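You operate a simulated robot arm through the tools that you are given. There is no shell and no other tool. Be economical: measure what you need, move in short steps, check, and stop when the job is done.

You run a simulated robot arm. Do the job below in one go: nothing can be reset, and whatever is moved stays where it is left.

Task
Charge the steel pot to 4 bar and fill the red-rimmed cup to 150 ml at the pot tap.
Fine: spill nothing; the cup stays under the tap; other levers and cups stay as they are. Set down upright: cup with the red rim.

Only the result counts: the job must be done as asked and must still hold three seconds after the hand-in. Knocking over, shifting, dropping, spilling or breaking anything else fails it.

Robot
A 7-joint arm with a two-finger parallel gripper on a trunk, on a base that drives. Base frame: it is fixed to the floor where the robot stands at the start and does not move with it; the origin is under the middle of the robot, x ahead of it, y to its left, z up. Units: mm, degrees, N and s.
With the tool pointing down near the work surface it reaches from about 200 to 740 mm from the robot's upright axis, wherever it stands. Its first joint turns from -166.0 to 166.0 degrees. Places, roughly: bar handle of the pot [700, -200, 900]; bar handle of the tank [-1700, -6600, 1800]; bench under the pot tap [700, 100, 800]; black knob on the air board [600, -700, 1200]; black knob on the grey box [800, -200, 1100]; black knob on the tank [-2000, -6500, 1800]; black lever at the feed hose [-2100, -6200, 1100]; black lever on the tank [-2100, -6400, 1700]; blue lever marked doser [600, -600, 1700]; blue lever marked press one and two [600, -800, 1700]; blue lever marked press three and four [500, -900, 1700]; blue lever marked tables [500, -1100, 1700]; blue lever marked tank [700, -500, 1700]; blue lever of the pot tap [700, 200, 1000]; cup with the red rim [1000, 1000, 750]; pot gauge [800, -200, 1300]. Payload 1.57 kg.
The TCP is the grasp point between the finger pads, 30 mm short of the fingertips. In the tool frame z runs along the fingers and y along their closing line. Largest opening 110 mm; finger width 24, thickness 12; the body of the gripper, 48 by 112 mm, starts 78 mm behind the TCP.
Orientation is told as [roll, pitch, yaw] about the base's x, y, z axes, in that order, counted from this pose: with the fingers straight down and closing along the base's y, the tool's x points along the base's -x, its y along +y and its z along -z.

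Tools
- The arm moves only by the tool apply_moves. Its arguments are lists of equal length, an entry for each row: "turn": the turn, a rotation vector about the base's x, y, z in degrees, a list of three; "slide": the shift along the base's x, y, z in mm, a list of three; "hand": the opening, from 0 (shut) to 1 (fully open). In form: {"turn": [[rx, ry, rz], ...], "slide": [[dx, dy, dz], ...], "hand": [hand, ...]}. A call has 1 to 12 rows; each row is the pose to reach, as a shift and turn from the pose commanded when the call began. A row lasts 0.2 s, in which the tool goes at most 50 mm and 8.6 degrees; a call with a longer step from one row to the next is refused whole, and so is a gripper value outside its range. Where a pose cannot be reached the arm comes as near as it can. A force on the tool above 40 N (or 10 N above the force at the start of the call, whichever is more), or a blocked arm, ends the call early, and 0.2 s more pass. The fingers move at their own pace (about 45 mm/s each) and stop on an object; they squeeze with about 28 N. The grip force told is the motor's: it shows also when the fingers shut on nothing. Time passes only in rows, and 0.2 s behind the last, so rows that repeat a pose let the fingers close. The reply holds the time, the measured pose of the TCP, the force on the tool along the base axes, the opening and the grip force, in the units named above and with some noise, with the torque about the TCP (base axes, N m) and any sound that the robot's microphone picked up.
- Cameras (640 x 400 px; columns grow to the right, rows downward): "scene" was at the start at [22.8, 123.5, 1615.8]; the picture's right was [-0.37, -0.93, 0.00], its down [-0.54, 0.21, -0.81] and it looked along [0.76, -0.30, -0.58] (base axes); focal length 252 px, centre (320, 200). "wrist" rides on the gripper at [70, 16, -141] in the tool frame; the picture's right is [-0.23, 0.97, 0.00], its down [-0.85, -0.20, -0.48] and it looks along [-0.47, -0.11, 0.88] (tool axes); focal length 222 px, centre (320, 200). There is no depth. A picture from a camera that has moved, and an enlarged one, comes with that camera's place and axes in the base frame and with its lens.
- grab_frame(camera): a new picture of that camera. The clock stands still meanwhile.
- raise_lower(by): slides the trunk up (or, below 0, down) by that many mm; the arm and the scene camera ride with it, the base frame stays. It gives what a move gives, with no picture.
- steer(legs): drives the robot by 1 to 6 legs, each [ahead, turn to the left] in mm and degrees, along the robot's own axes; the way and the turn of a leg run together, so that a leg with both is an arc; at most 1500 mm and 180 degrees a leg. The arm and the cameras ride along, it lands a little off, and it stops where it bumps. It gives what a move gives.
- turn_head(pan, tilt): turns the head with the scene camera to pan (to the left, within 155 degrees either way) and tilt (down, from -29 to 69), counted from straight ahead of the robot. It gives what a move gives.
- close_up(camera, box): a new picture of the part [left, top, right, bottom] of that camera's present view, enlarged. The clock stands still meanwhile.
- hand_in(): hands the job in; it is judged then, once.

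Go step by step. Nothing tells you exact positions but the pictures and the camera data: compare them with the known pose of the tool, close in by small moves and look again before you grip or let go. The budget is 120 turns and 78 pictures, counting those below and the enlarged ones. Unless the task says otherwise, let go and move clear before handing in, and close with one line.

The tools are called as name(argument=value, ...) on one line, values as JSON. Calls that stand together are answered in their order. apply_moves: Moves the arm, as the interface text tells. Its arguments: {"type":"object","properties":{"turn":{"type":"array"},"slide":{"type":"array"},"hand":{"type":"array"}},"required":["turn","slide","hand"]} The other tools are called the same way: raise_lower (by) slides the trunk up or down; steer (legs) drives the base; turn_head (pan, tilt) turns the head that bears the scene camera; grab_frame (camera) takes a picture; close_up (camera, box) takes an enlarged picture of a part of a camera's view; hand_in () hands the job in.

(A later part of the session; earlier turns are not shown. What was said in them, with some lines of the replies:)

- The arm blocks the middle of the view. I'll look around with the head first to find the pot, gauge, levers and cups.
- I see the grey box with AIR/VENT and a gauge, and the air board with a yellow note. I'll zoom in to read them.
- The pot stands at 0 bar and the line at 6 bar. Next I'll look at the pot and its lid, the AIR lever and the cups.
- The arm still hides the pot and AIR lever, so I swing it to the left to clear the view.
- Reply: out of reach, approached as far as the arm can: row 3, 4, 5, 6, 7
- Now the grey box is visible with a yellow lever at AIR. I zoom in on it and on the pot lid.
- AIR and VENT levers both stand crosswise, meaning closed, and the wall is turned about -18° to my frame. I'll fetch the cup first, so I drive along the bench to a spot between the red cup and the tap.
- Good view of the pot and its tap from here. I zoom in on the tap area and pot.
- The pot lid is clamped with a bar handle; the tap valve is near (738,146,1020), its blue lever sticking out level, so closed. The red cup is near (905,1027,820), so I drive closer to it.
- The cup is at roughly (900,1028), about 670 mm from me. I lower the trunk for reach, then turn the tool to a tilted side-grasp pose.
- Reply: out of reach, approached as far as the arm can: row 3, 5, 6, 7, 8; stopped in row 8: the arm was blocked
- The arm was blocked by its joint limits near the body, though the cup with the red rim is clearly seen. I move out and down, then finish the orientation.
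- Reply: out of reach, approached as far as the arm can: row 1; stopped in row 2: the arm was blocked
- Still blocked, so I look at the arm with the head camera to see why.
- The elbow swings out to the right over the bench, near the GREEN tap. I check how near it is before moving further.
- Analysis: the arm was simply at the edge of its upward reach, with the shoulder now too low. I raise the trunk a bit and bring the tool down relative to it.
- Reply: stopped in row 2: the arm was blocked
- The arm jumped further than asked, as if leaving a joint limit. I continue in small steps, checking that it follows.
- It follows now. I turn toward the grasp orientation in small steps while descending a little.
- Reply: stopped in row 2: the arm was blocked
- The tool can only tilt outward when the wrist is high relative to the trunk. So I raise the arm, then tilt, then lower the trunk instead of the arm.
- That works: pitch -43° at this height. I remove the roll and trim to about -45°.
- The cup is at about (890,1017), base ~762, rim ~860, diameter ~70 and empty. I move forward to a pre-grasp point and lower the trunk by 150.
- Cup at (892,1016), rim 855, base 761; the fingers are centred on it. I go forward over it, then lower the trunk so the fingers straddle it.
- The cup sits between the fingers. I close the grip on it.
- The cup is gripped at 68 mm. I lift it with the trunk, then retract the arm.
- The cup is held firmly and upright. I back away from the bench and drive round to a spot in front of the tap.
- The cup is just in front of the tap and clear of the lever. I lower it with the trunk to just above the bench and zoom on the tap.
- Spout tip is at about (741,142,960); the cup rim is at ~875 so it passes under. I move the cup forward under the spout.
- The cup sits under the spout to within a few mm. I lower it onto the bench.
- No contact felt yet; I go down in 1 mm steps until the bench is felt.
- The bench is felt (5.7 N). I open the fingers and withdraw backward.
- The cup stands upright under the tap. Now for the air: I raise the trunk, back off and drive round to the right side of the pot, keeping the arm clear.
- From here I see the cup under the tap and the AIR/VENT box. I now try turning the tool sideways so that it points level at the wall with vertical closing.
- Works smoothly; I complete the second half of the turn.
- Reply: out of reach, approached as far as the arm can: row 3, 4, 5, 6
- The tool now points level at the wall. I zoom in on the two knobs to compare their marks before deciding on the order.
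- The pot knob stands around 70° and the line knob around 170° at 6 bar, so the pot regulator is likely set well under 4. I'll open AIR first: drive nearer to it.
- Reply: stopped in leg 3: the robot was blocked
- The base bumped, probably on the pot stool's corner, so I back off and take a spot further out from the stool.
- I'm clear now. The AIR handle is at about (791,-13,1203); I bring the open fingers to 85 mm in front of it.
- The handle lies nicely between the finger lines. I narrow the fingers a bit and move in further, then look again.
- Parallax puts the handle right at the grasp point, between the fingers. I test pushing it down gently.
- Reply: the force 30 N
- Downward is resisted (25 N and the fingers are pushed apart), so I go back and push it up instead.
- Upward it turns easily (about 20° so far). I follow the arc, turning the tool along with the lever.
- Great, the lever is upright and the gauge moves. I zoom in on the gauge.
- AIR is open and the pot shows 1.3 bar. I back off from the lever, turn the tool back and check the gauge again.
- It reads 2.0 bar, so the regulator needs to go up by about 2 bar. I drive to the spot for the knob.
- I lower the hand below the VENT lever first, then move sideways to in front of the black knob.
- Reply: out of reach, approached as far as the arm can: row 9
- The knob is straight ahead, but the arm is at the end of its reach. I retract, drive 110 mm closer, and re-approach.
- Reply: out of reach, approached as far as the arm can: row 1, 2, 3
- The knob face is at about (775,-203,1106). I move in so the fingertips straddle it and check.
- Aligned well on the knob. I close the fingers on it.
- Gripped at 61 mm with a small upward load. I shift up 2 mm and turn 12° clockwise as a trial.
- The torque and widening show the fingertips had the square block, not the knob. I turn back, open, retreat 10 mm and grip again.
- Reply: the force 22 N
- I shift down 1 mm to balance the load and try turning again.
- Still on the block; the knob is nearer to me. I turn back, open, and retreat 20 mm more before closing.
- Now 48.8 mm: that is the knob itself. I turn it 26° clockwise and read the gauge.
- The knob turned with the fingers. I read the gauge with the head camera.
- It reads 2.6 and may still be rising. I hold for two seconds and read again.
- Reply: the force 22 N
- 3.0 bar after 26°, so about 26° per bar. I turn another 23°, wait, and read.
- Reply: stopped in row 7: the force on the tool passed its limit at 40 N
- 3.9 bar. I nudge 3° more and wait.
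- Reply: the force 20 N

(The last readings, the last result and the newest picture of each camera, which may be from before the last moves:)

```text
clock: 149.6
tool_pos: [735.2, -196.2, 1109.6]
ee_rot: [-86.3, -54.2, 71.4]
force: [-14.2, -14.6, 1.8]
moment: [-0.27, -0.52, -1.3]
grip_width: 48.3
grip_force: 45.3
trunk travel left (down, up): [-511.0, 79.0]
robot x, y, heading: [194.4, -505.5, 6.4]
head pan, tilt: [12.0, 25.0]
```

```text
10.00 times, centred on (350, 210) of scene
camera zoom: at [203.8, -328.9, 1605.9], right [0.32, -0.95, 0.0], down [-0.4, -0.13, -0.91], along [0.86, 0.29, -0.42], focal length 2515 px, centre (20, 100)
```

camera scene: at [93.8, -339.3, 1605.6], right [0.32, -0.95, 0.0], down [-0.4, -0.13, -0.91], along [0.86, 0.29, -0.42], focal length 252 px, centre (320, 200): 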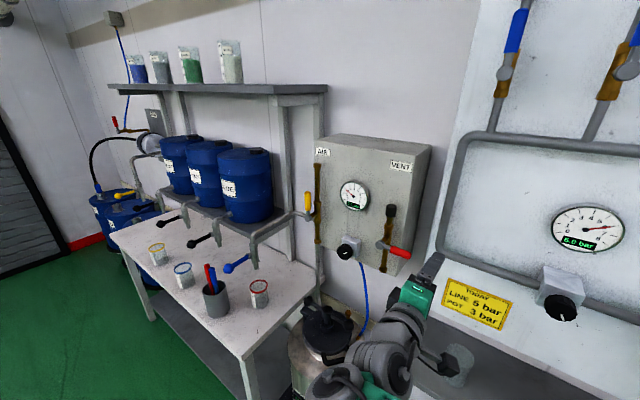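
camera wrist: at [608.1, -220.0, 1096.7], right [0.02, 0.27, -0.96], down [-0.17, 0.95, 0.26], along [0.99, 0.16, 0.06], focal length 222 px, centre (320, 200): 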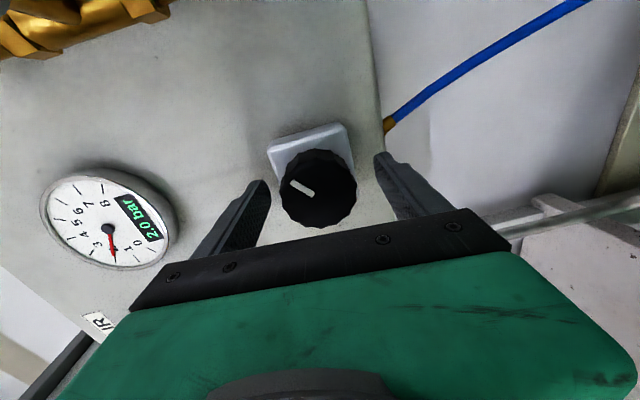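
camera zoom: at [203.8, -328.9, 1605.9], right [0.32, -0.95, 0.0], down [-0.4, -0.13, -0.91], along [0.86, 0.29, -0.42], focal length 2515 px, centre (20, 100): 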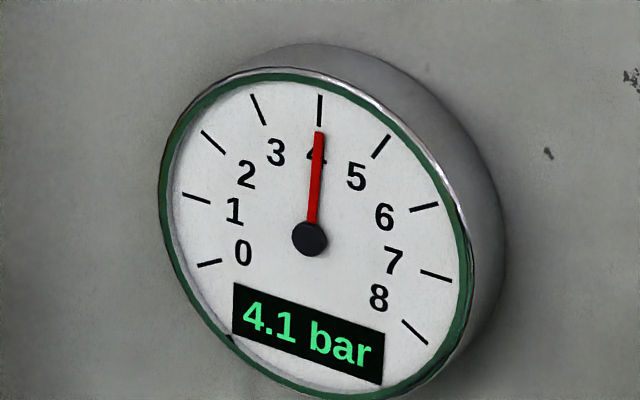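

4.1, a touch high. I turn back 2°, let go, and back off; dispensing will bring the pot to the new set value.

apply_moves(turn=[[-1, 0.3, 0], [-1.9, 0.6, 0], [-1.9, 0.6, 0], [-1.9, 0.6, 0], [-1.9, 0.6, 0], [-1.9, 0.6, 0], [-1.9, 0.6, 0], [-1.9, 0.6, 0], [-1.9, 0.6, 0]], slide=[[0, 0, 0], [0, 0, 0], [0, 0, 0], [0, 0, 0], [0, 0, 0], [0, 0, 0], [-10, 3, 0], [-30, 9, 0], [-60, 19, 0]], hand=[0.3, 0.3, 0.3, 0.6, 0.75, 0.75, 0.75, 0.75, 0.75])

close_up(camera="scene", box=[310, 180, 390, 260])

```text
clock: 151.6
tool_pos: [723.3, -182.6, 1116.9]
ee_rot: [-86.3, -52.2, 71.7]
force: [0.2, 0.8, 0.9]
moment: [0.01, 0.03, -0.05]
grip_width: 82.7
grip_force: 0.0
out of reach, approached as far as the arm can: row 8, 9
trunk travel left (down, up): [-511.0, 79.0]
robot x, y, heading: [196.4, -502.1, 6.5]
head pan, tilt: [12.0, 25.0]
```

```text
5.00 times, centred on (350, 220) of scene
camera zoom: at [205.8, -327.2, 1605.7], right [0.32, -0.95, 0.0], down [-0.4, -0.13, -0.91], along [0.86, 0.29, -0.42], focal length 1258 px, centre (170, 100)
```

zoom: 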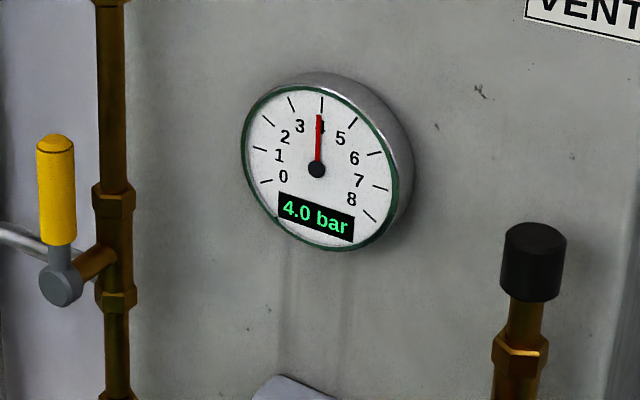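

4.0 bar now. I back the robot away from the knob, turn the tool back to vertical closing, and check the box once more.

steer(legs=[[-240, 0]])

apply_moves(turn=[[-7.1, 2.3, 0], [-14.2, 4.7, 0], [-21.4, 7, 0], [-28.5, 9.3, 0], [-35.6, 11.6, 0], [-42.7, 14, 0], [-47.5, 15.5, 0]], slide=[[0, 0, 2], [0, 0, 4], [0, 0, 6], [0, 0, 8], [0, 0, 10], [0, 0, 10], [0, 0, 10]], hand=[0.6, 0.6, 0.6, 0.6, 0.6, 0.6, 0.6])

grab_frame(camera="scene")

```text
clock: 153.4
tool_pos: [490.1, -211.1, 1115.9]
ee_rot: [-86.2, -52.2, 71.3]
force: [0.2, 0.5, 0.1]
moment: [0.02, -0.03, 0.04]
grip_width: 82.4
grip_force: 0.1
trunk travel left (down, up): [-511.0, 79.0]
robot x, y, heading: [-43.8, -530.8, 6.3]
head pan, tilt: [12.0, 25.0]
```

```text
clock: 155.0
tool_pos: [497.5, -213.6, 1125.5]
ee_rot: [-86.3, -2.1, 71.9]
force: [-0.1, 0.7, 0.3]
moment: [-0.01, 0.02, -0.01]
grip_width: 66.0
grip_force: 0.0
out of reach, approached as far as the arm can: row 6, 7
trunk travel left (down, up): [-511.0, 79.0]
robot x, y, heading: [-43.0, -531.0, 6.5]
head pan, tilt: [12.0, 25.0]
```

```text
16 pictures are left
camera scene: at [-28.7, -352.6, 1605.7], right [0.32, -0.95, 0.0], down [-0.4, -0.13, -0.91], along [0.86, 0.29, -0.42], focal length 252 px, centre (320, 200)
```

scene: 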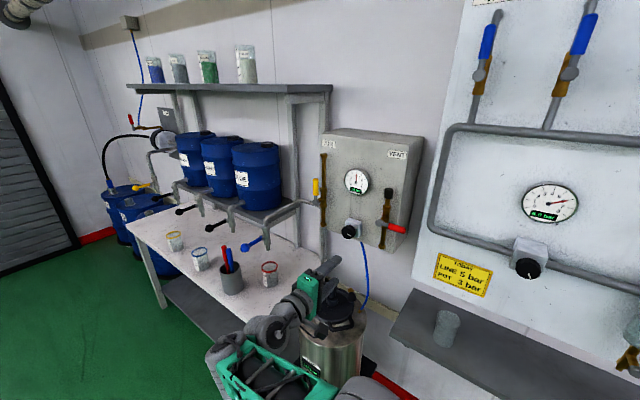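

16 pictures remain, so I'm sparing with them. I drive to the tap position and lower the trunk.

steer(legs=[[0, 83.5], [390, 0], [0, -80]])

raise_lower(by=-80)

turn_head(pan=10, tilt=35)

grab_frame(camera="scene")

```text
clock: 164.5
tool_pos: [465.6, 227.6, 1125.2]
ee_rot: [-86.4, -2.1, 76.6]
force: [-0.9, 0.4, -0.6]
moment: [-0.02, 0.0, -0.01]
grip_width: 65.9
grip_force: 0.1
trunk travel left (down, up): [-511.0, 79.0]
robot x, y, heading: [-45.9, -129.4, 11.1]
head pan, tilt: [12.0, 25.0]
```

```text
clock: 165.7
tool_pos: [465.4, 227.7, 1046.1]
ee_rot: [-86.4, -2.3, 76.7]
force: [0.3, -0.4, 0.3]
moment: [0.04, 0.01, 0.01]
grip_width: 65.9
grip_force: 0.1
trunk travel left (down, up): [-431.0, 159.0]
robot x, y, heading: [-47.0, -128.7, 11.0]
head pan, tilt: [12.0, 25.0]
```

```text
clock: 166.4
tool_pos: [464.7, 228.7, 1045.4]
ee_rot: [-86.4, -2.2, 76.7]
force: [0.5, 0.0, -0.2]
moment: [-0.01, -0.02, 0.0]
grip_width: 66.0
grip_force: 0.1
trunk travel left (down, up): [-431.0, 159.0]
robot x, y, heading: [-43.5, -134.0, 11.0]
head pan, tilt: [10.0, 35.0]
```

```text
15 pictures are left
camera scene: at [-50.1, 43.3, 1509.9], right [0.36, -0.93, 0.0], down [-0.53, -0.21, -0.82], along [0.76, 0.29, -0.57], focal length 252 px, centre (320, 200)
```

scene: 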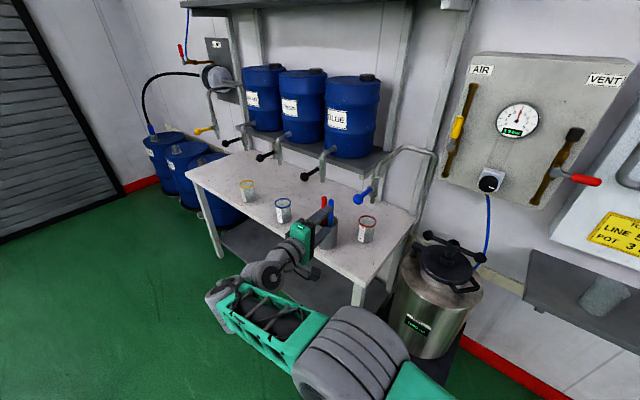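

This one view shows gauge, cup and the pot's display. I zoom on the cup and display for the starting reading.

close_up(camera="scene", box=[340, 180, 450, 340])

grab_frame(camera="wrist")

```text
2.50 times, centred on (395, 260) of scene
camera zoom: at [-50.1, 43.3, 1509.9], right [0.36, -0.93, 0.0], down [-0.53, -0.21, -0.82], along [0.76, 0.29, -0.57], focal length 629 px, centre (132, 50)
```

zoom: 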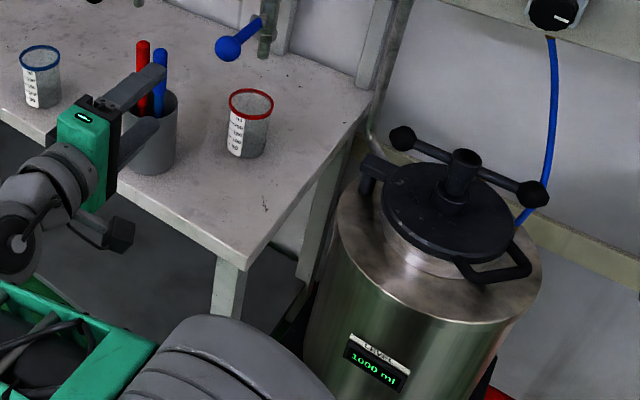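

```text
13 pictures are left
camera wrist: at [310.8, 193.8, 1035.9], right [0.0, 0.27, -0.96], down [-0.26, 0.93, 0.26], along [0.97, 0.25, 0.07], focal length 222 px, centre (320, 200)
```

wrist: 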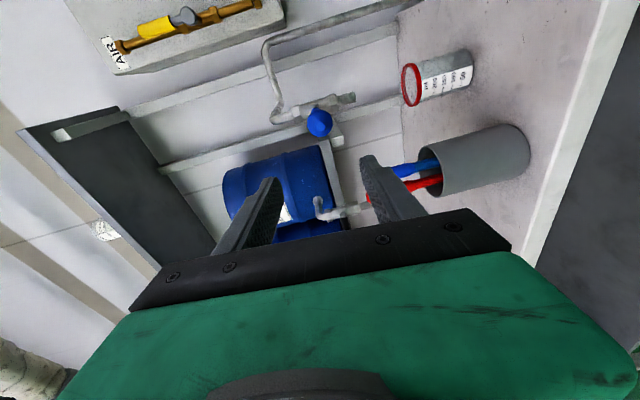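

The pot shows 1000 ml, so I need to stop at 850. The lever ball is at (646,170,1029); I bring the open fingers around it, in line with the lever.

apply_moves(turn=[[0, 0, 0], [0, 0, 0], [0, 0, 0], [0, 0, 0], [0, 0, 0]], slide=[[35, -14, -8], [70, -27, -16], [105, -38, -16], [140, -49, -16], [172, -57, -16]], hand=[0.7, 0.7, 0.7, 0.7, 0.7])

grab_frame(camera="wrist")

```text
clock: 167.6
tool_pos: [638.3, 173.7, 1028.6]
ee_rot: [-86.3, -2.3, 76.6]
force: [0.5, -0.4, 0.3]
moment: [0.01, 0.03, -0.02]
grip_width: 76.9
grip_force: 0.1
trunk travel left (down, up): [-431.0, 159.0]
robot x, y, heading: [-45.4, -127.7, 11.0]
head pan, tilt: [10.0, 35.0]
```

```text
12 pictures are left
camera wrist: at [483.5, 138.5, 1019.0], right [0.0, 0.27, -0.96], down [-0.26, 0.93, 0.26], along [0.97, 0.25, 0.07], focal length 222 px, centre (320, 200)
```

wrist: 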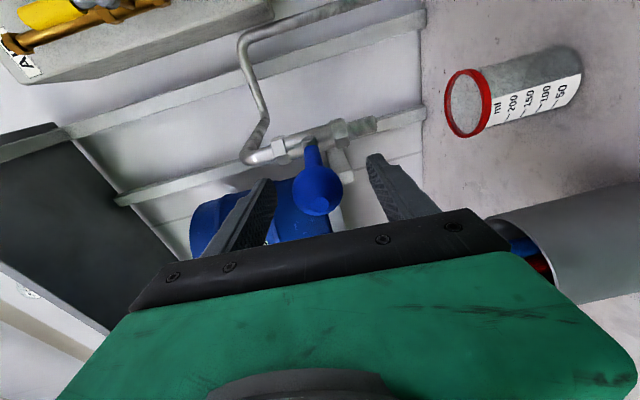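

The ball is centred between the fingers. I grip it and test a small downward motion.

apply_moves(turn=[[0, 0, 0], [0, 0, 0], [0, 0, 0], [0, 0, 0], [0, 0, 0], [0, 0, 0]], slide=[[4, -1, 1], [4, -1, 1], [4, -1, 1], [4, -1, 1], [4, -1, 1], [4, -1, 1]], hand=[0.5, 0.3, 0.2, 0.2, 0.2, 0.2])

apply_moves(turn=[[0, 0, 0], [0, 0, 0], [0, 0, 0]], slide=[[0, 0, -4], [0.5, 0, -8], [0.5, 0, -8]], hand=[0.2, 0.2, 0.2])

```text
clock: 169.0
tool_pos: [642.5, 170.9, 1029.2]
ee_rot: [-86.4, -2.4, 76.7]
force: [2.4, 0.0, 0.0]
moment: [0.05, -0.03, 0.02]
grip_width: 35.3
grip_force: 42.0
trunk travel left (down, up): [-431.0, 159.0]
robot x, y, heading: [-42.5, -129.7, 11.0]
head pan, tilt: [10.0, 35.0]
```

```text
clock: 169.8
tool_pos: [643.0, 171.5, 1024.4]
ee_rot: [-86.6, -2.3, 76.7]
force: [-2.8, 0.2, 12.3]
moment: [-0.18, -0.86, 0.06]
grip_width: 35.5
grip_force: 42.4
trunk travel left (down, up): [-431.0, 159.0]
robot x, y, heading: [-47.4, -127.2, 11.1]
head pan, tilt: [10.0, 35.0]
```

Some resistance downward (12 N at 8 mm). I compare with a small upward motion.

apply_moves(turn=[[0, 0, 0], [0, 0, 0], [0, 0, 0], [0, 0, 0]], slide=[[0, 0, 5], [0, 0, 10], [0, 0, 14], [0, 0, 14]], hand=[0.2, 0.2, 0.2, 0.2])

```text
clock: 170.8
tool_pos: [642.6, 171.8, 1029.4]
ee_rot: [-85.8, -1.7, 76.6]
force: [-13.1, -3.4, -27.2]
moment: [0.37, 0.18, 0.28]
grip_width: 35.4
grip_force: 42.5
trunk travel left (down, up): [-431.0, 159.0]
robot x, y, heading: [-46.5, -131.3, 11.2]
head pan, tilt: [10.0, 35.0]
```

Up is firmly stopped, so the lever opens downward. I do a short trial opening of about 18° and close again, then read the level.

apply_moves(turn=[[0, 0, 0], [0, 0, 0], [0, 0, 0], [0, 0, 0], [0, 0, 0], [0, 0, 0], [0, 0, 0], [0, 0, 0]], slide=[[0, 0, -12], [2, -0.5, -24], [4.5, -1.4, -36], [4.5, -1.4, -36], [2, -0.5, -24], [0.5, 0, -12], [0, 0, -2], [0, 0, -2]], hand=[0.2, 0.2, 0.2, 0.2, 0.2, 0.2, 0.2, 0.2])

close_up(camera="scene", box=[340, 180, 450, 340])

```text
clock: 172.6
tool_pos: [642.1, 171.2, 1029.7]
ee_rot: [-86.0, -1.8, 76.6]
force: [-9.3, 11.0, -18.6]
moment: [0.34, 0.57, 0.33]
grip_width: 35.6
grip_force: 42.8
trunk travel left (down, up): [-431.0, 159.0]
robot x, y, heading: [-47.5, -129.9, 11.3]
head pan, tilt: [10.0, 35.0]
```

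```text
2.50 times, centred on (395, 260) of scene
camera zoom: at [-50.0, 45.4, 1509.3], right [0.36, -0.93, 0.0], down [-0.54, -0.21, -0.82], along [0.76, 0.29, -0.57], focal length 629 px, centre (132, 50)
```

zoom: 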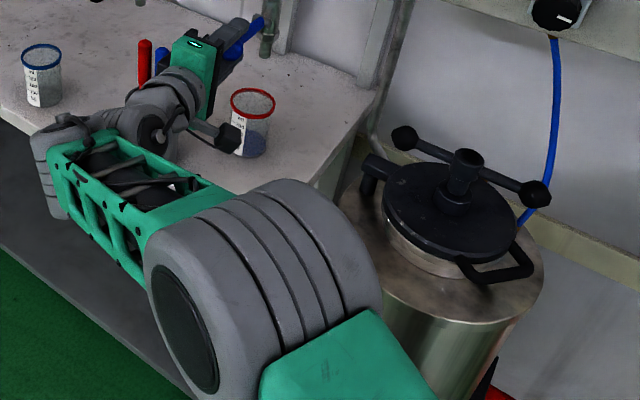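

Liquid flows into the cup, and the lever is closed again. The arm hides the display, so I read the cup scale with the wrist camera.

close_up(camera="wrist", box=[430, 40, 610, 160])

```text
3.33 times, centred on (520, 100) of wrist
camera zoom: at [487.8, 136.0, 1021.5], right [-0.01, 0.27, -0.96], down [-0.26, 0.93, 0.26], along [0.97, 0.25, 0.06], focal length 740 px, centre (-347, 533)
```

zoom: 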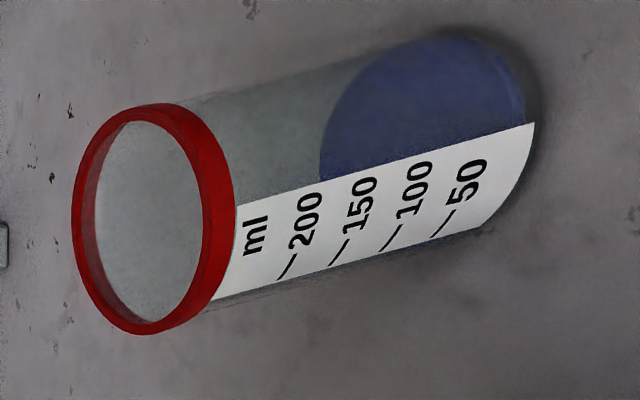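

The cup holds about 50 ml after that pulse. I repeat the same pulse and read again.

apply_moves(turn=[[0, 0, 0], [0, 0, 0], [0, 0, 0], [0, 0, 0], [0, 0, 0], [0, 0, 0], [0, 0, 0], [0, 0, 0]], slide=[[0, 0, -10], [2, -0.5, -22], [4.5, -1.4, -34], [4.5, -1.4, -34], [2, -0.5, -22], [0.5, 0, -10], [0, 0, 0], [0, 0, 0]], hand=[0.2, 0.2, 0.2, 0.2, 0.2, 0.2, 0.2, 0.2])

close_up(camera="wrist", box=[430, 40, 610, 160])

```text
clock: 174.4
tool_pos: [641.1, 169.9, 1030.0]
ee_rot: [-86.1, -1.9, 76.5]
force: [-6.4, 0.7, -12.6]
moment: [0.09, 0.47, 0.2]
grip_width: 35.6
grip_force: 42.4
trunk travel left (down, up): [-431.0, 159.0]
robot x, y, heading: [-47.5, -131.4, 11.3]
head pan, tilt: [10.0, 35.0]
```

```text
3.33 times, centred on (520, 100) of wrist
camera zoom: at [486.2, 135.5, 1021.3], right [0.0, 0.27, -0.96], down [-0.25, 0.93, 0.26], along [0.97, 0.25, 0.06], focal length 740 px, centre (-347, 533)
```

zoom: 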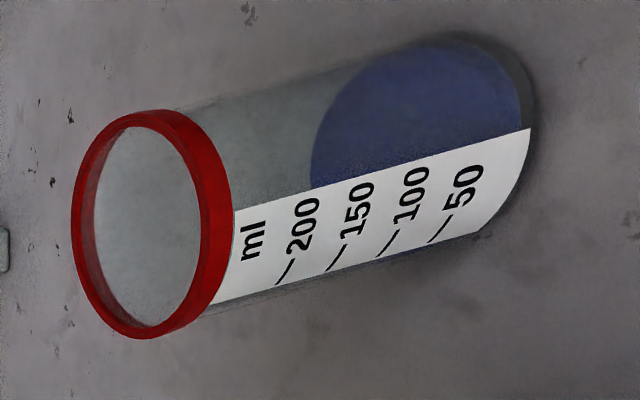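

That pulse added only about 5 ml. I do a slightly longer one and read again.

apply_moves(turn=[[0, 0, 0], [0, 0, 0], [0, 0, 0], [0, 0, 0], [0, 0, 0], [0, 0, 0], [0, 0, 0], [0, 0, 0], [0, 0, 0]], slide=[[0, 0, -10], [2, -0.5, -22], [4.5, -1.4, -34], [4.5, -1.4, -34], [4.5, -1.4, -34], [2, -0.5, -22], [0.5, 0, -10], [0, 0, 0], [0, 0, 0]], hand=[0.2, 0.2, 0.2, 0.2, 0.2, 0.2, 0.2, 0.2, 0.2])

close_up(camera="wrist", box=[430, 40, 610, 160])

```text
clock: 176.4
tool_pos: [639.6, 170.1, 1029.8]
ee_rot: [-86.0, -1.9, 76.7]
force: [-10.6, -1.1, -12.8]
moment: [-0.02, 0.19, 0.18]
grip_width: 36.0
grip_force: 22.2
trunk travel left (down, up): [-431.0, 159.0]
robot x, y, heading: [-49.5, -130.5, 11.3]
head pan, tilt: [10.0, 35.0]
```

```text
3.33 times, centred on (520, 100) of wrist
camera zoom: at [485.7, 136.1, 1021.4], right [0.0, 0.27, -0.96], down [-0.26, 0.93, 0.26], along [0.97, 0.25, 0.06], focal length 740 px, centre (-347, 533)
```

zoom: 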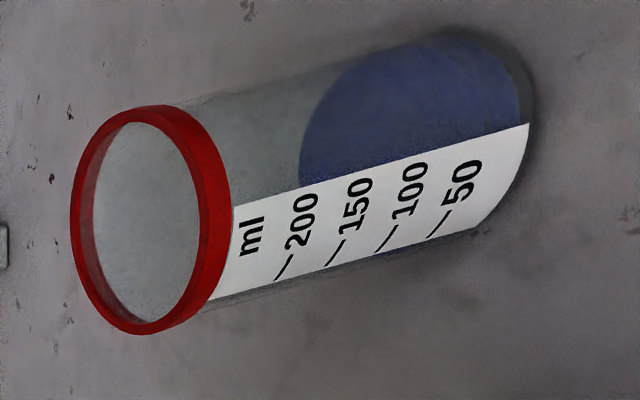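

The wall reading is uncertain, so I let go of the closed lever and retract to read the pot's display.

apply_moves(turn=[[0, 0, 0], [0, 0, 0], [0, 0, 0], [0, 0, 0]], slide=[[0, 0, -3], [0, 0, -3], [0, 0, -3], [0, 0, -3]], hand=[0.5, 0.7, 0.7, 0.7])

apply_moves(turn=[[0, 0, 0], [0, 0, 0], [0, 0, 0], [0, 0, 0], [0, 0, 0]], slide=[[-35, 10, 0], [-70, 21, 0], [-105, 32, 0], [-140, 43, 8], [-175, 57, 16]], hand=[0.7, 0.7, 0.7, 0.7, 0.7])

close_up(camera="scene", box=[340, 180, 450, 340])

```text
clock: 177.4
tool_pos: [641.9, 170.2, 1029.8]
ee_rot: [-86.4, -2.2, 76.6]
force: [-0.7, -0.2, -0.7]
moment: [-0.01, 0.04, 0.0]
grip_width: 77.0
grip_force: 0.0
trunk travel left (down, up): [-431.0, 159.0]
robot x, y, heading: [-41.7, -128.9, 11.2]
head pan, tilt: [10.0, 35.0]
```

```text
clock: 178.6
tool_pos: [468.0, 228.9, 1046.3]
ee_rot: [-86.4, -2.2, 76.6]
force: [-0.4, 0.0, 1.0]
moment: [0.0, -0.03, 0.03]
grip_width: 77.2
grip_force: 0.1
trunk travel left (down, up): [-431.0, 159.0]
robot x, y, heading: [-47.8, -129.6, 11.1]
head pan, tilt: [10.0, 35.0]
```

```text
2.50 times, centred on (395, 260) of scene
camera zoom: at [-50.2, 43.4, 1509.9], right [0.36, -0.93, 0.0], down [-0.54, -0.21, -0.82], along [0.76, 0.29, -0.57], focal length 629 px, centre (132, 50)
```

zoom: 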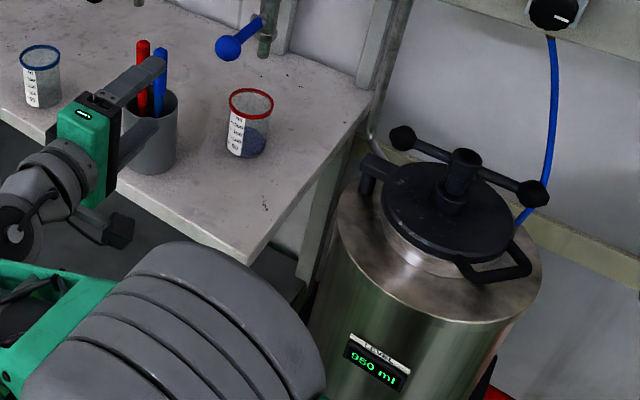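

The display reads 950 ml, so 50 ml is in the cup; flow at that opening is about 30 ml/s. I grip the lever again and give a longer pulse.

apply_moves(turn=[[0, 0, 0], [0, 0, 0], [0, 0, 0], [0, 0, 0], [0, 0, 0], [0, 0, 0], [0, 0, 0], [0, 0, 0], [0, 0, 0], [0, 0, 0]], slide=[[35, -14, -8], [70, -27, -16], [105, -38, -16], [140, -48, -16], [175, -58, -16], [176, -58, -16], [176, -58, -16], [176, -58, -16], [176, -58, -16], [176, -58, -16]], hand=[0.7, 0.7, 0.7, 0.7, 0.7, 0.5, 0.3, 0.2, 0.2, 0.2])

apply_moves(turn=[[0, 0, 0], [0, 0, 0], [0, 0, 0], [0, 0, 0], [0, 0, 0], [0, 0, 0], [0, 0, 0], [0, 0, 0], [0, 0, 0], [0, 0, 0], [0, 0, 0], [0, 0, 0]], slide=[[0, 0, -6], [2, -0.5, -18], [4.5, -1.4, -30], [4.5, -1.4, -30], [4.5, -1.4, -30], [4.5, -1.4, -30], [4.5, -1.4, -30], [4.5, -1.4, -30], [2, -0.5, -18], [0.5, 0, -6], [0, 0, 4], [0, 0, 4]], hand=[0.2, 0.2, 0.2, 0.2, 0.2, 0.2, 0.2, 0.2, 0.2, 0.2, 0.2, 0.2])

close_up(camera="wrist", box=[430, 40, 610, 160])

```text
clock: 180.8
tool_pos: [642.2, 167.7, 1029.0]
ee_rot: [-86.1, -1.9, 76.6]
force: [-4.3, -1.6, -18.0]
moment: [0.02, 0.15, 0.15]
grip_width: 35.5
grip_force: 35.8
trunk travel left (down, up): [-431.0, 159.0]
robot x, y, heading: [-45.8, -132.0, 11.1]
head pan, tilt: [10.0, 35.0]
```

```text
clock: 183.4
tool_pos: [641.1, 168.8, 1030.5]
ee_rot: [-85.8, -1.8, 76.7]
force: [-15.7, -7.7, -25.2]
moment: [0.26, 0.49, 0.37]
grip_width: 35.5
grip_force: 41.8
trunk travel left (down, up): [-431.0, 159.0]
robot x, y, heading: [-47.1, -130.3, 11.2]
head pan, tilt: [10.0, 35.0]
```

```text
3.33 times, centred on (520, 100) of wrist
camera zoom: at [487.0, 134.4, 1022.1], right [-0.01, 0.27, -0.96], down [-0.25, 0.93, 0.26], along [0.97, 0.25, 0.06], focal length 740 px, centre (-347, 533)
```

zoom: 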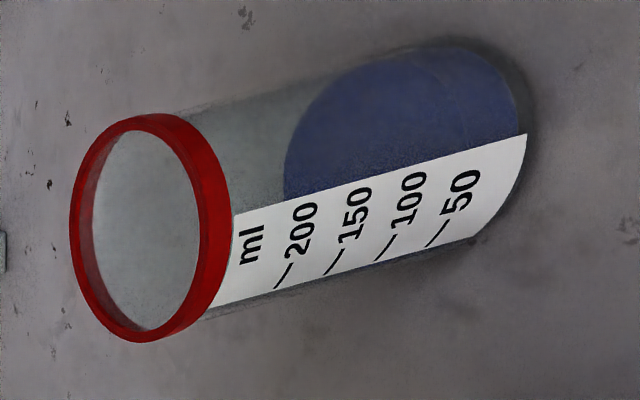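

About 66 ml now. I open slightly further for the same time.

apply_moves(turn=[[0, 0, 0], [0, 0, 0], [0, 0, 0], [0, 0, 0], [0, 0, 0], [0, 0, 0], [0, 0, 0], [0, 0, 0], [0, 0, 0], [0, 0, 0], [0, 0, 0], [0, 0, 0]], slide=[[0.5, 0, -14], [3, -0.8, -28], [7, -2.2, -42], [7, -2.2, -42], [7, -2.2, -42], [7, -2.2, -42], [7, -2.2, -42], [7, -2.2, -42], [3, -0.8, -28], [0.5, 0, -14], [0.5, 0, 0], [0.5, 0, 0]], hand=[0.2, 0.2, 0.2, 0.2, 0.2, 0.2, 0.2, 0.2, 0.2, 0.2, 0.2, 0.2])

close_up(camera="wrist", box=[430, 40, 610, 160])

```text
clock: 184.3
tool_pos: [645.4, 169.6, 1011.2]
ee_rot: [-88.0, -3.2, 76.6]
force: [-23.5, -5.5, 14.5]
moment: [-0.46, -1.19, -1.11]
grip_width: 35.6
grip_force: 42.5
trunk travel left (down, up): [-431.0, 159.0]
robot x, y, heading: [-42.2, -132.9, 11.2]
head pan, tilt: [10.0, 35.0]
stopped in row 4: the force on the tool passed its limit at 41 N (the readings are from after the stop); the commanded pose is now the measured one
```

```text
3.33 times, centred on (520, 100) of wrist
camera zoom: at [491.7, 134.5, 996.1], right [0.03, 0.28, -0.96], down [-0.26, 0.93, 0.26], along [0.96, 0.24, 0.1], focal length 740 px, centre (-347, 533)
```

zoom: 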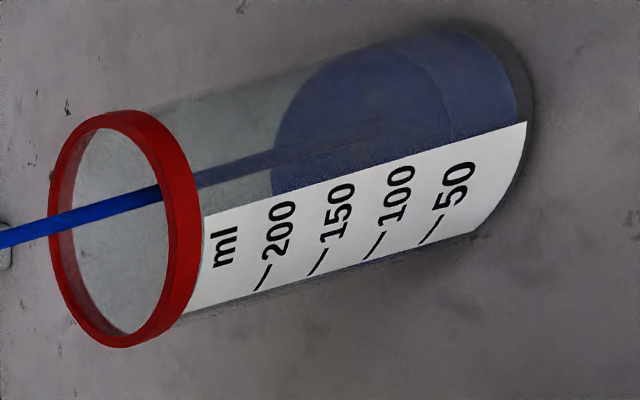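

The call stopped on the force limit with the valve slightly open and a thin stream running; the clock stands still between calls. I hold it here for 1.8 s and read again.

apply_moves(turn=[[0, 0, 0], [0, 0, 0], [0, 0, 0], [0, 0, 0], [0, 0, 0], [0, 0, 0], [0, 0, 0], [0, 0, 0]], slide=[[0, 0, 0], [0, 0, 0], [0, 0, 0], [0, 0, 0], [0, 0, 0], [0, 0, 0], [0, 0, 0], [0, 0, 0]], hand=[0.2, 0.2, 0.2, 0.2, 0.2, 0.2, 0.2, 0.2])

close_up(camera="wrist", box=[430, 40, 610, 160])

```text
clock: 186.2
tool_pos: [647.0, 168.6, 1011.1]
ee_rot: [-88.0, -3.2, 76.6]
force: [-16.7, -1.1, 31.1]
moment: [-0.61, -2.4, -0.4]
grip_width: 35.6
grip_force: 42.5
trunk travel left (down, up): [-431.0, 159.0]
robot x, y, heading: [-45.6, -126.0, 11.1]
head pan, tilt: [10.0, 35.0]
```

```text
3.33 times, centred on (520, 100) of wrist
camera zoom: at [491.8, 134.4, 995.7], right [0.03, 0.28, -0.96], down [-0.26, 0.93, 0.26], along [0.96, 0.24, 0.1], focal length 740 px, centre (-347, 533)
```

zoom: 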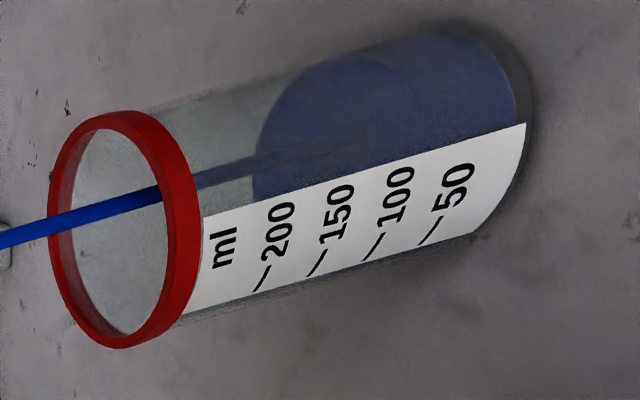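

About 84 ml, rising at ~8 ml/s. I hold for another 5.2 s and read again.

apply_moves(turn=[[0, 0, 0], [0, 0, 0], [0, 0, 0], [0, 0, 0], [0, 0, 0], [0, 0, 0], [0, 0, 0], [0, 0, 0], [0, 0, 0], [0, 0, 0], [0, 0, 0], [0, 0, 0]], slide=[[0, 0, 0], [0, 0, 0], [0, 0, 0], [0, 0, 0], [0, 0, 0], [0, 0, 0], [0, 0, 0], [0, 0, 0], [0, 0, 0], [0, 0, 0], [0, 0, 0], [0, 0, 0]], hand=[0.2, 0.2, 0.2, 0.2, 0.2, 0.2, 0.2, 0.2, 0.2, 0.2, 0.2, 0.2])

apply_moves(turn=[[0, 0, 0], [0, 0, 0], [0, 0, 0], [0, 0, 0], [0, 0, 0], [0, 0, 0], [0, 0, 0], [0, 0, 0], [0, 0, 0], [0, 0, 0], [0, 0, 0], [0, 0, 0]], slide=[[0, 0, 0], [0, 0, 0], [0, 0, 0], [0, 0, 0], [0, 0, 0], [0, 0, 0], [0, 0, 0], [0, 0, 0], [0, 0, 0], [0, 0, 0], [0, 0, 0], [0, 0, 0]], hand=[0.2, 0.2, 0.2, 0.2, 0.2, 0.2, 0.2, 0.2, 0.2, 0.2, 0.2, 0.2])

close_up(camera="wrist", box=[430, 40, 610, 160])

```text
clock: 188.8
tool_pos: [646.5, 169.0, 1009.6]
ee_rot: [-88.0, -3.1, 76.6]
force: [-13.9, -0.4, 31.8]
moment: [-0.72, -2.33, -0.15]
grip_width: 35.7
grip_force: 43.3
trunk travel left (down, up): [-431.0, 159.0]
robot x, y, heading: [-45.8, -129.4, 11.2]
head pan, tilt: [10.0, 35.0]
```

```text
clock: 191.3
tool_pos: [646.0, 169.8, 1009.5]
ee_rot: [-88.0, -3.1, 76.5]
force: [-13.4, -0.6, 31.1]
moment: [-0.71, -2.28, -0.19]
grip_width: 35.9
grip_force: 42.7
trunk travel left (down, up): [-431.0, 159.0]
robot x, y, heading: [-47.8, -129.4, 11.0]
head pan, tilt: [10.0, 35.0]
```

```text
3.33 times, centred on (520, 100) of wrist
camera zoom: at [492.0, 134.3, 995.2], right [0.03, 0.28, -0.96], down [-0.26, 0.93, 0.26], along [0.96, 0.25, 0.1], focal length 740 px, centre (-347, 533)
```

zoom: 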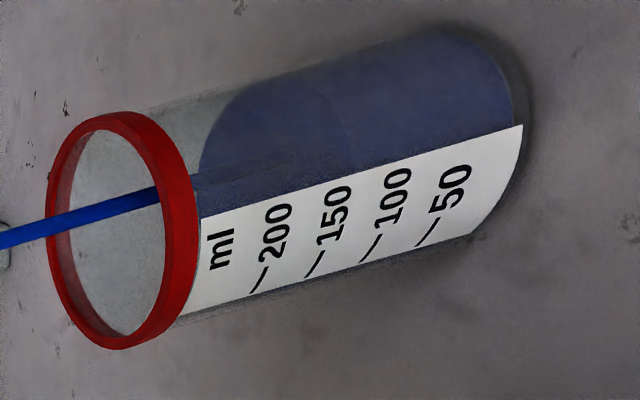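

About 128 ml. I hold 0.6 s more, then close the lever, let go and read the display.

apply_moves(turn=[[0, 0, 0], [0, 0, 0], [0, 0, 0], [0.5, 0.3, 0], [1, 0.6, 0], [1.5, 1, 0], [1.5, 1, 0], [1.5, 1, 0]], slide=[[0, 0, 0], [0, 0, 0], [0, 0, 0], [-1, 0, 10], [-2, 0.5, 18], [-3, 1, 22], [-3, 1, 24], [-3, 1, 24]], hand=[0.2, 0.2, 0.2, 0.2, 0.2, 0.2, 0.2, 0.2])

```text
clock: 193.2
tool_pos: [645.4, 169.0, 1029.6]
ee_rot: [-86.0, -4.2, 76.5]
force: [-9.0, -13.4, -9.3]
moment: [0.16, 0.78, 0.04]
grip_width: 35.3
grip_force: 42.5
trunk travel left (down, up): [-431.0, 159.0]
robot x, y, heading: [-44.0, -131.5, 10.9]
head pan, tilt: [10.0, 35.0]
```

The lever is back at its stop height. I press up slightly to make sure, then let go and retract to read the display.

apply_moves(turn=[[0, 0, 0], [0, 0, 0], [0, 0, 0], [0, 0, 0], [0, 0, 0], [0, 0, 0]], slide=[[0, 0, 3], [0, 0, 3], [0, 0, 0], [0, 0, -2], [0, 0, -2], [0, 0, -2]], hand=[0.2, 0.2, 0.4, 0.7, 0.7, 0.7])

apply_moves(turn=[[0, 0, 0], [0, 0, 0], [0, 0, 0], [0, 0, 0], [0, 0, 0]], slide=[[-35, 10, 0], [-70, 21, 0], [-105, 32, 0], [-140, 43, 8], [-175, 57, 14]], hand=[0.7, 0.7, 0.7, 0.7, 0.7])

close_up(camera="scene", box=[350, 180, 450, 340])

```text
clock: 194.6
tool_pos: [646.1, 173.7, 1027.1]
ee_rot: [-86.1, -4.2, 76.7]
force: [-0.5, 0.1, -0.4]
moment: [0.0, 0.0, 0.03]
grip_width: 77.0
grip_force: 0.0
trunk travel left (down, up): [-431.0, 159.0]
robot x, y, heading: [-41.8, -128.6, 11.4]
head pan, tilt: [10.0, 35.0]
```

```text
clock: 195.8
tool_pos: [471.5, 226.7, 1040.1]
ee_rot: [-86.1, -4.3, 76.6]
force: [-0.4, 0.3, 0.5]
moment: [0.02, -0.01, -0.03]
grip_width: 77.3
grip_force: 0.0
trunk travel left (down, up): [-431.0, 159.0]
robot x, y, heading: [-44.5, -128.6, 11.0]
head pan, tilt: [10.0, 35.0]
```

```text
2.50 times, centred on (400, 260) of scene
camera zoom: at [-50.3, 43.4, 1509.9], right [0.36, -0.93, 0.0], down [-0.54, -0.21, -0.82], along [0.76, 0.29, -0.57], focal length 629 px, centre (120, 50)
```

zoom: 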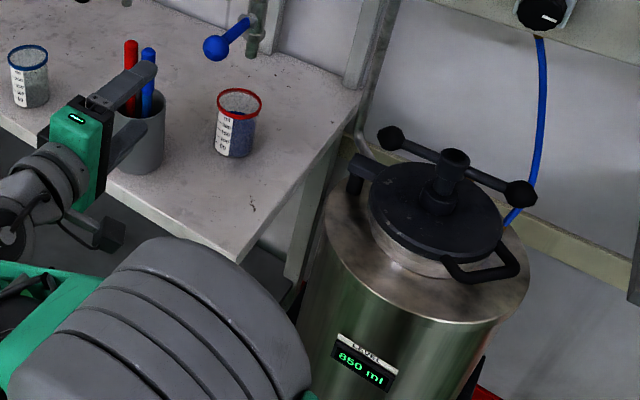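

The display seems to read 850 ml. I use the last two pictures to confirm the level digits and the gauge.

close_up(camera="scene", box=[396, 306, 446, 338])

close_up(camera="scene", box=[340, 80, 560, 220])

```text
12.50 times, centred on (421, 322) of scene
camera zoom: at [-50.3, 43.4, 1509.9], right [0.36, -0.93, 0.0], down [-0.54, -0.21, -0.82], along [0.76, 0.29, -0.57], focal length 3144 px, centre (-942, -1325)
```

zoom: 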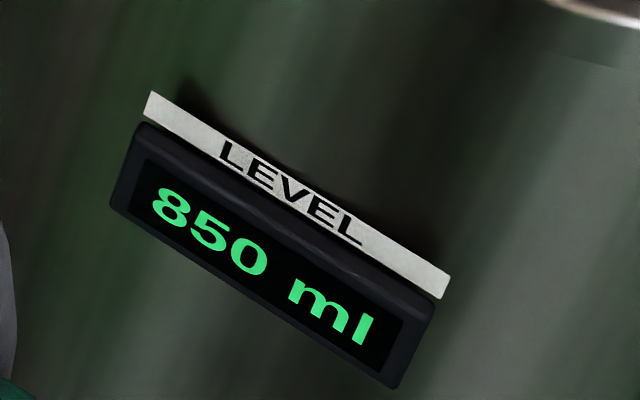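

```text
2.86 times, centred on (450, 150) of scene
camera zoom: at [-50.3, 43.4, 1509.9], right [0.36, -0.93, 0.0], down [-0.54, -0.21, -0.82], along [0.76, 0.29, -0.57], focal length 719 px, centre (-51, 343)
```

zoom: 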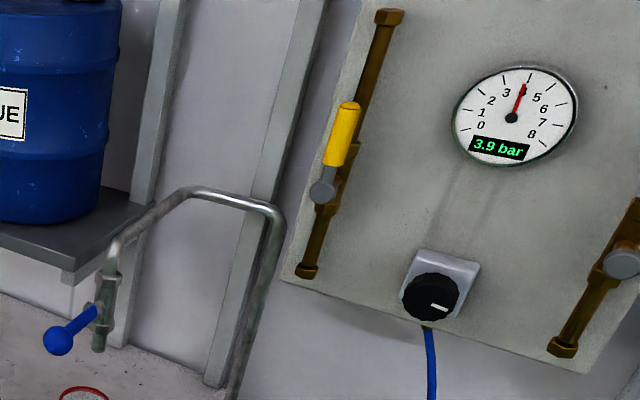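

The display shows 850 ml, so 150 ml went into the cup. The tap is shut and the gauge is at 3.9–4.0 bar with the regulator still feeding. The hand is clear, so I wait a moment for it to settle.

apply_moves(turn=[[0, 0, 0], [0, 0, 0], [0, 0, 0], [0, 0, 0], [0, 0, 0], [0, 0, 0], [0, 0, 0], [0, 0, 0], [0, 0, 0], [0, 0, 0], [0, 0, 0], [0, 0, 0]], slide=[[0, 0, 0], [0, 0, 0], [0, 0, 0], [0, 0, 0], [0, 0, 0], [0, 0, 0], [0, 0, 0], [0, 0, 0], [0, 0, 0], [0, 0, 0], [0, 0, 0], [0, 0, 0]], hand=[0.7, 0.7, 0.7, 0.7, 0.7, 0.7, 0.7, 0.7, 0.7, 0.7, 0.7, 0.7])

hand_in()

```text
clock: 198.3
tool_pos: [471.7, 227.9, 1039.6]
ee_rot: [-86.0, -4.2, 76.6]
force: [0.6, -0.8, 0.1]
moment: [-0.03, -0.04, 0.0]
grip_width: 76.9
grip_force: 0.2
trunk travel left (down, up): [-431.0, 159.0]
robot x, y, heading: [-44.9, -132.0, 11.2]
head pan, tilt: [10.0, 35.0]
```

```text
The job is handed in.
```

I've handed the job in: the red-rimmed cup stands upright under the closed pot tap with about 150 ml (pot display down from 1000 to 850 ml), and the pot last read 3.9 bar, just under the 4 asked, with AIR left open at that setting. The base bumped something once, probably the pot stool; I saw no sign that anything moved.
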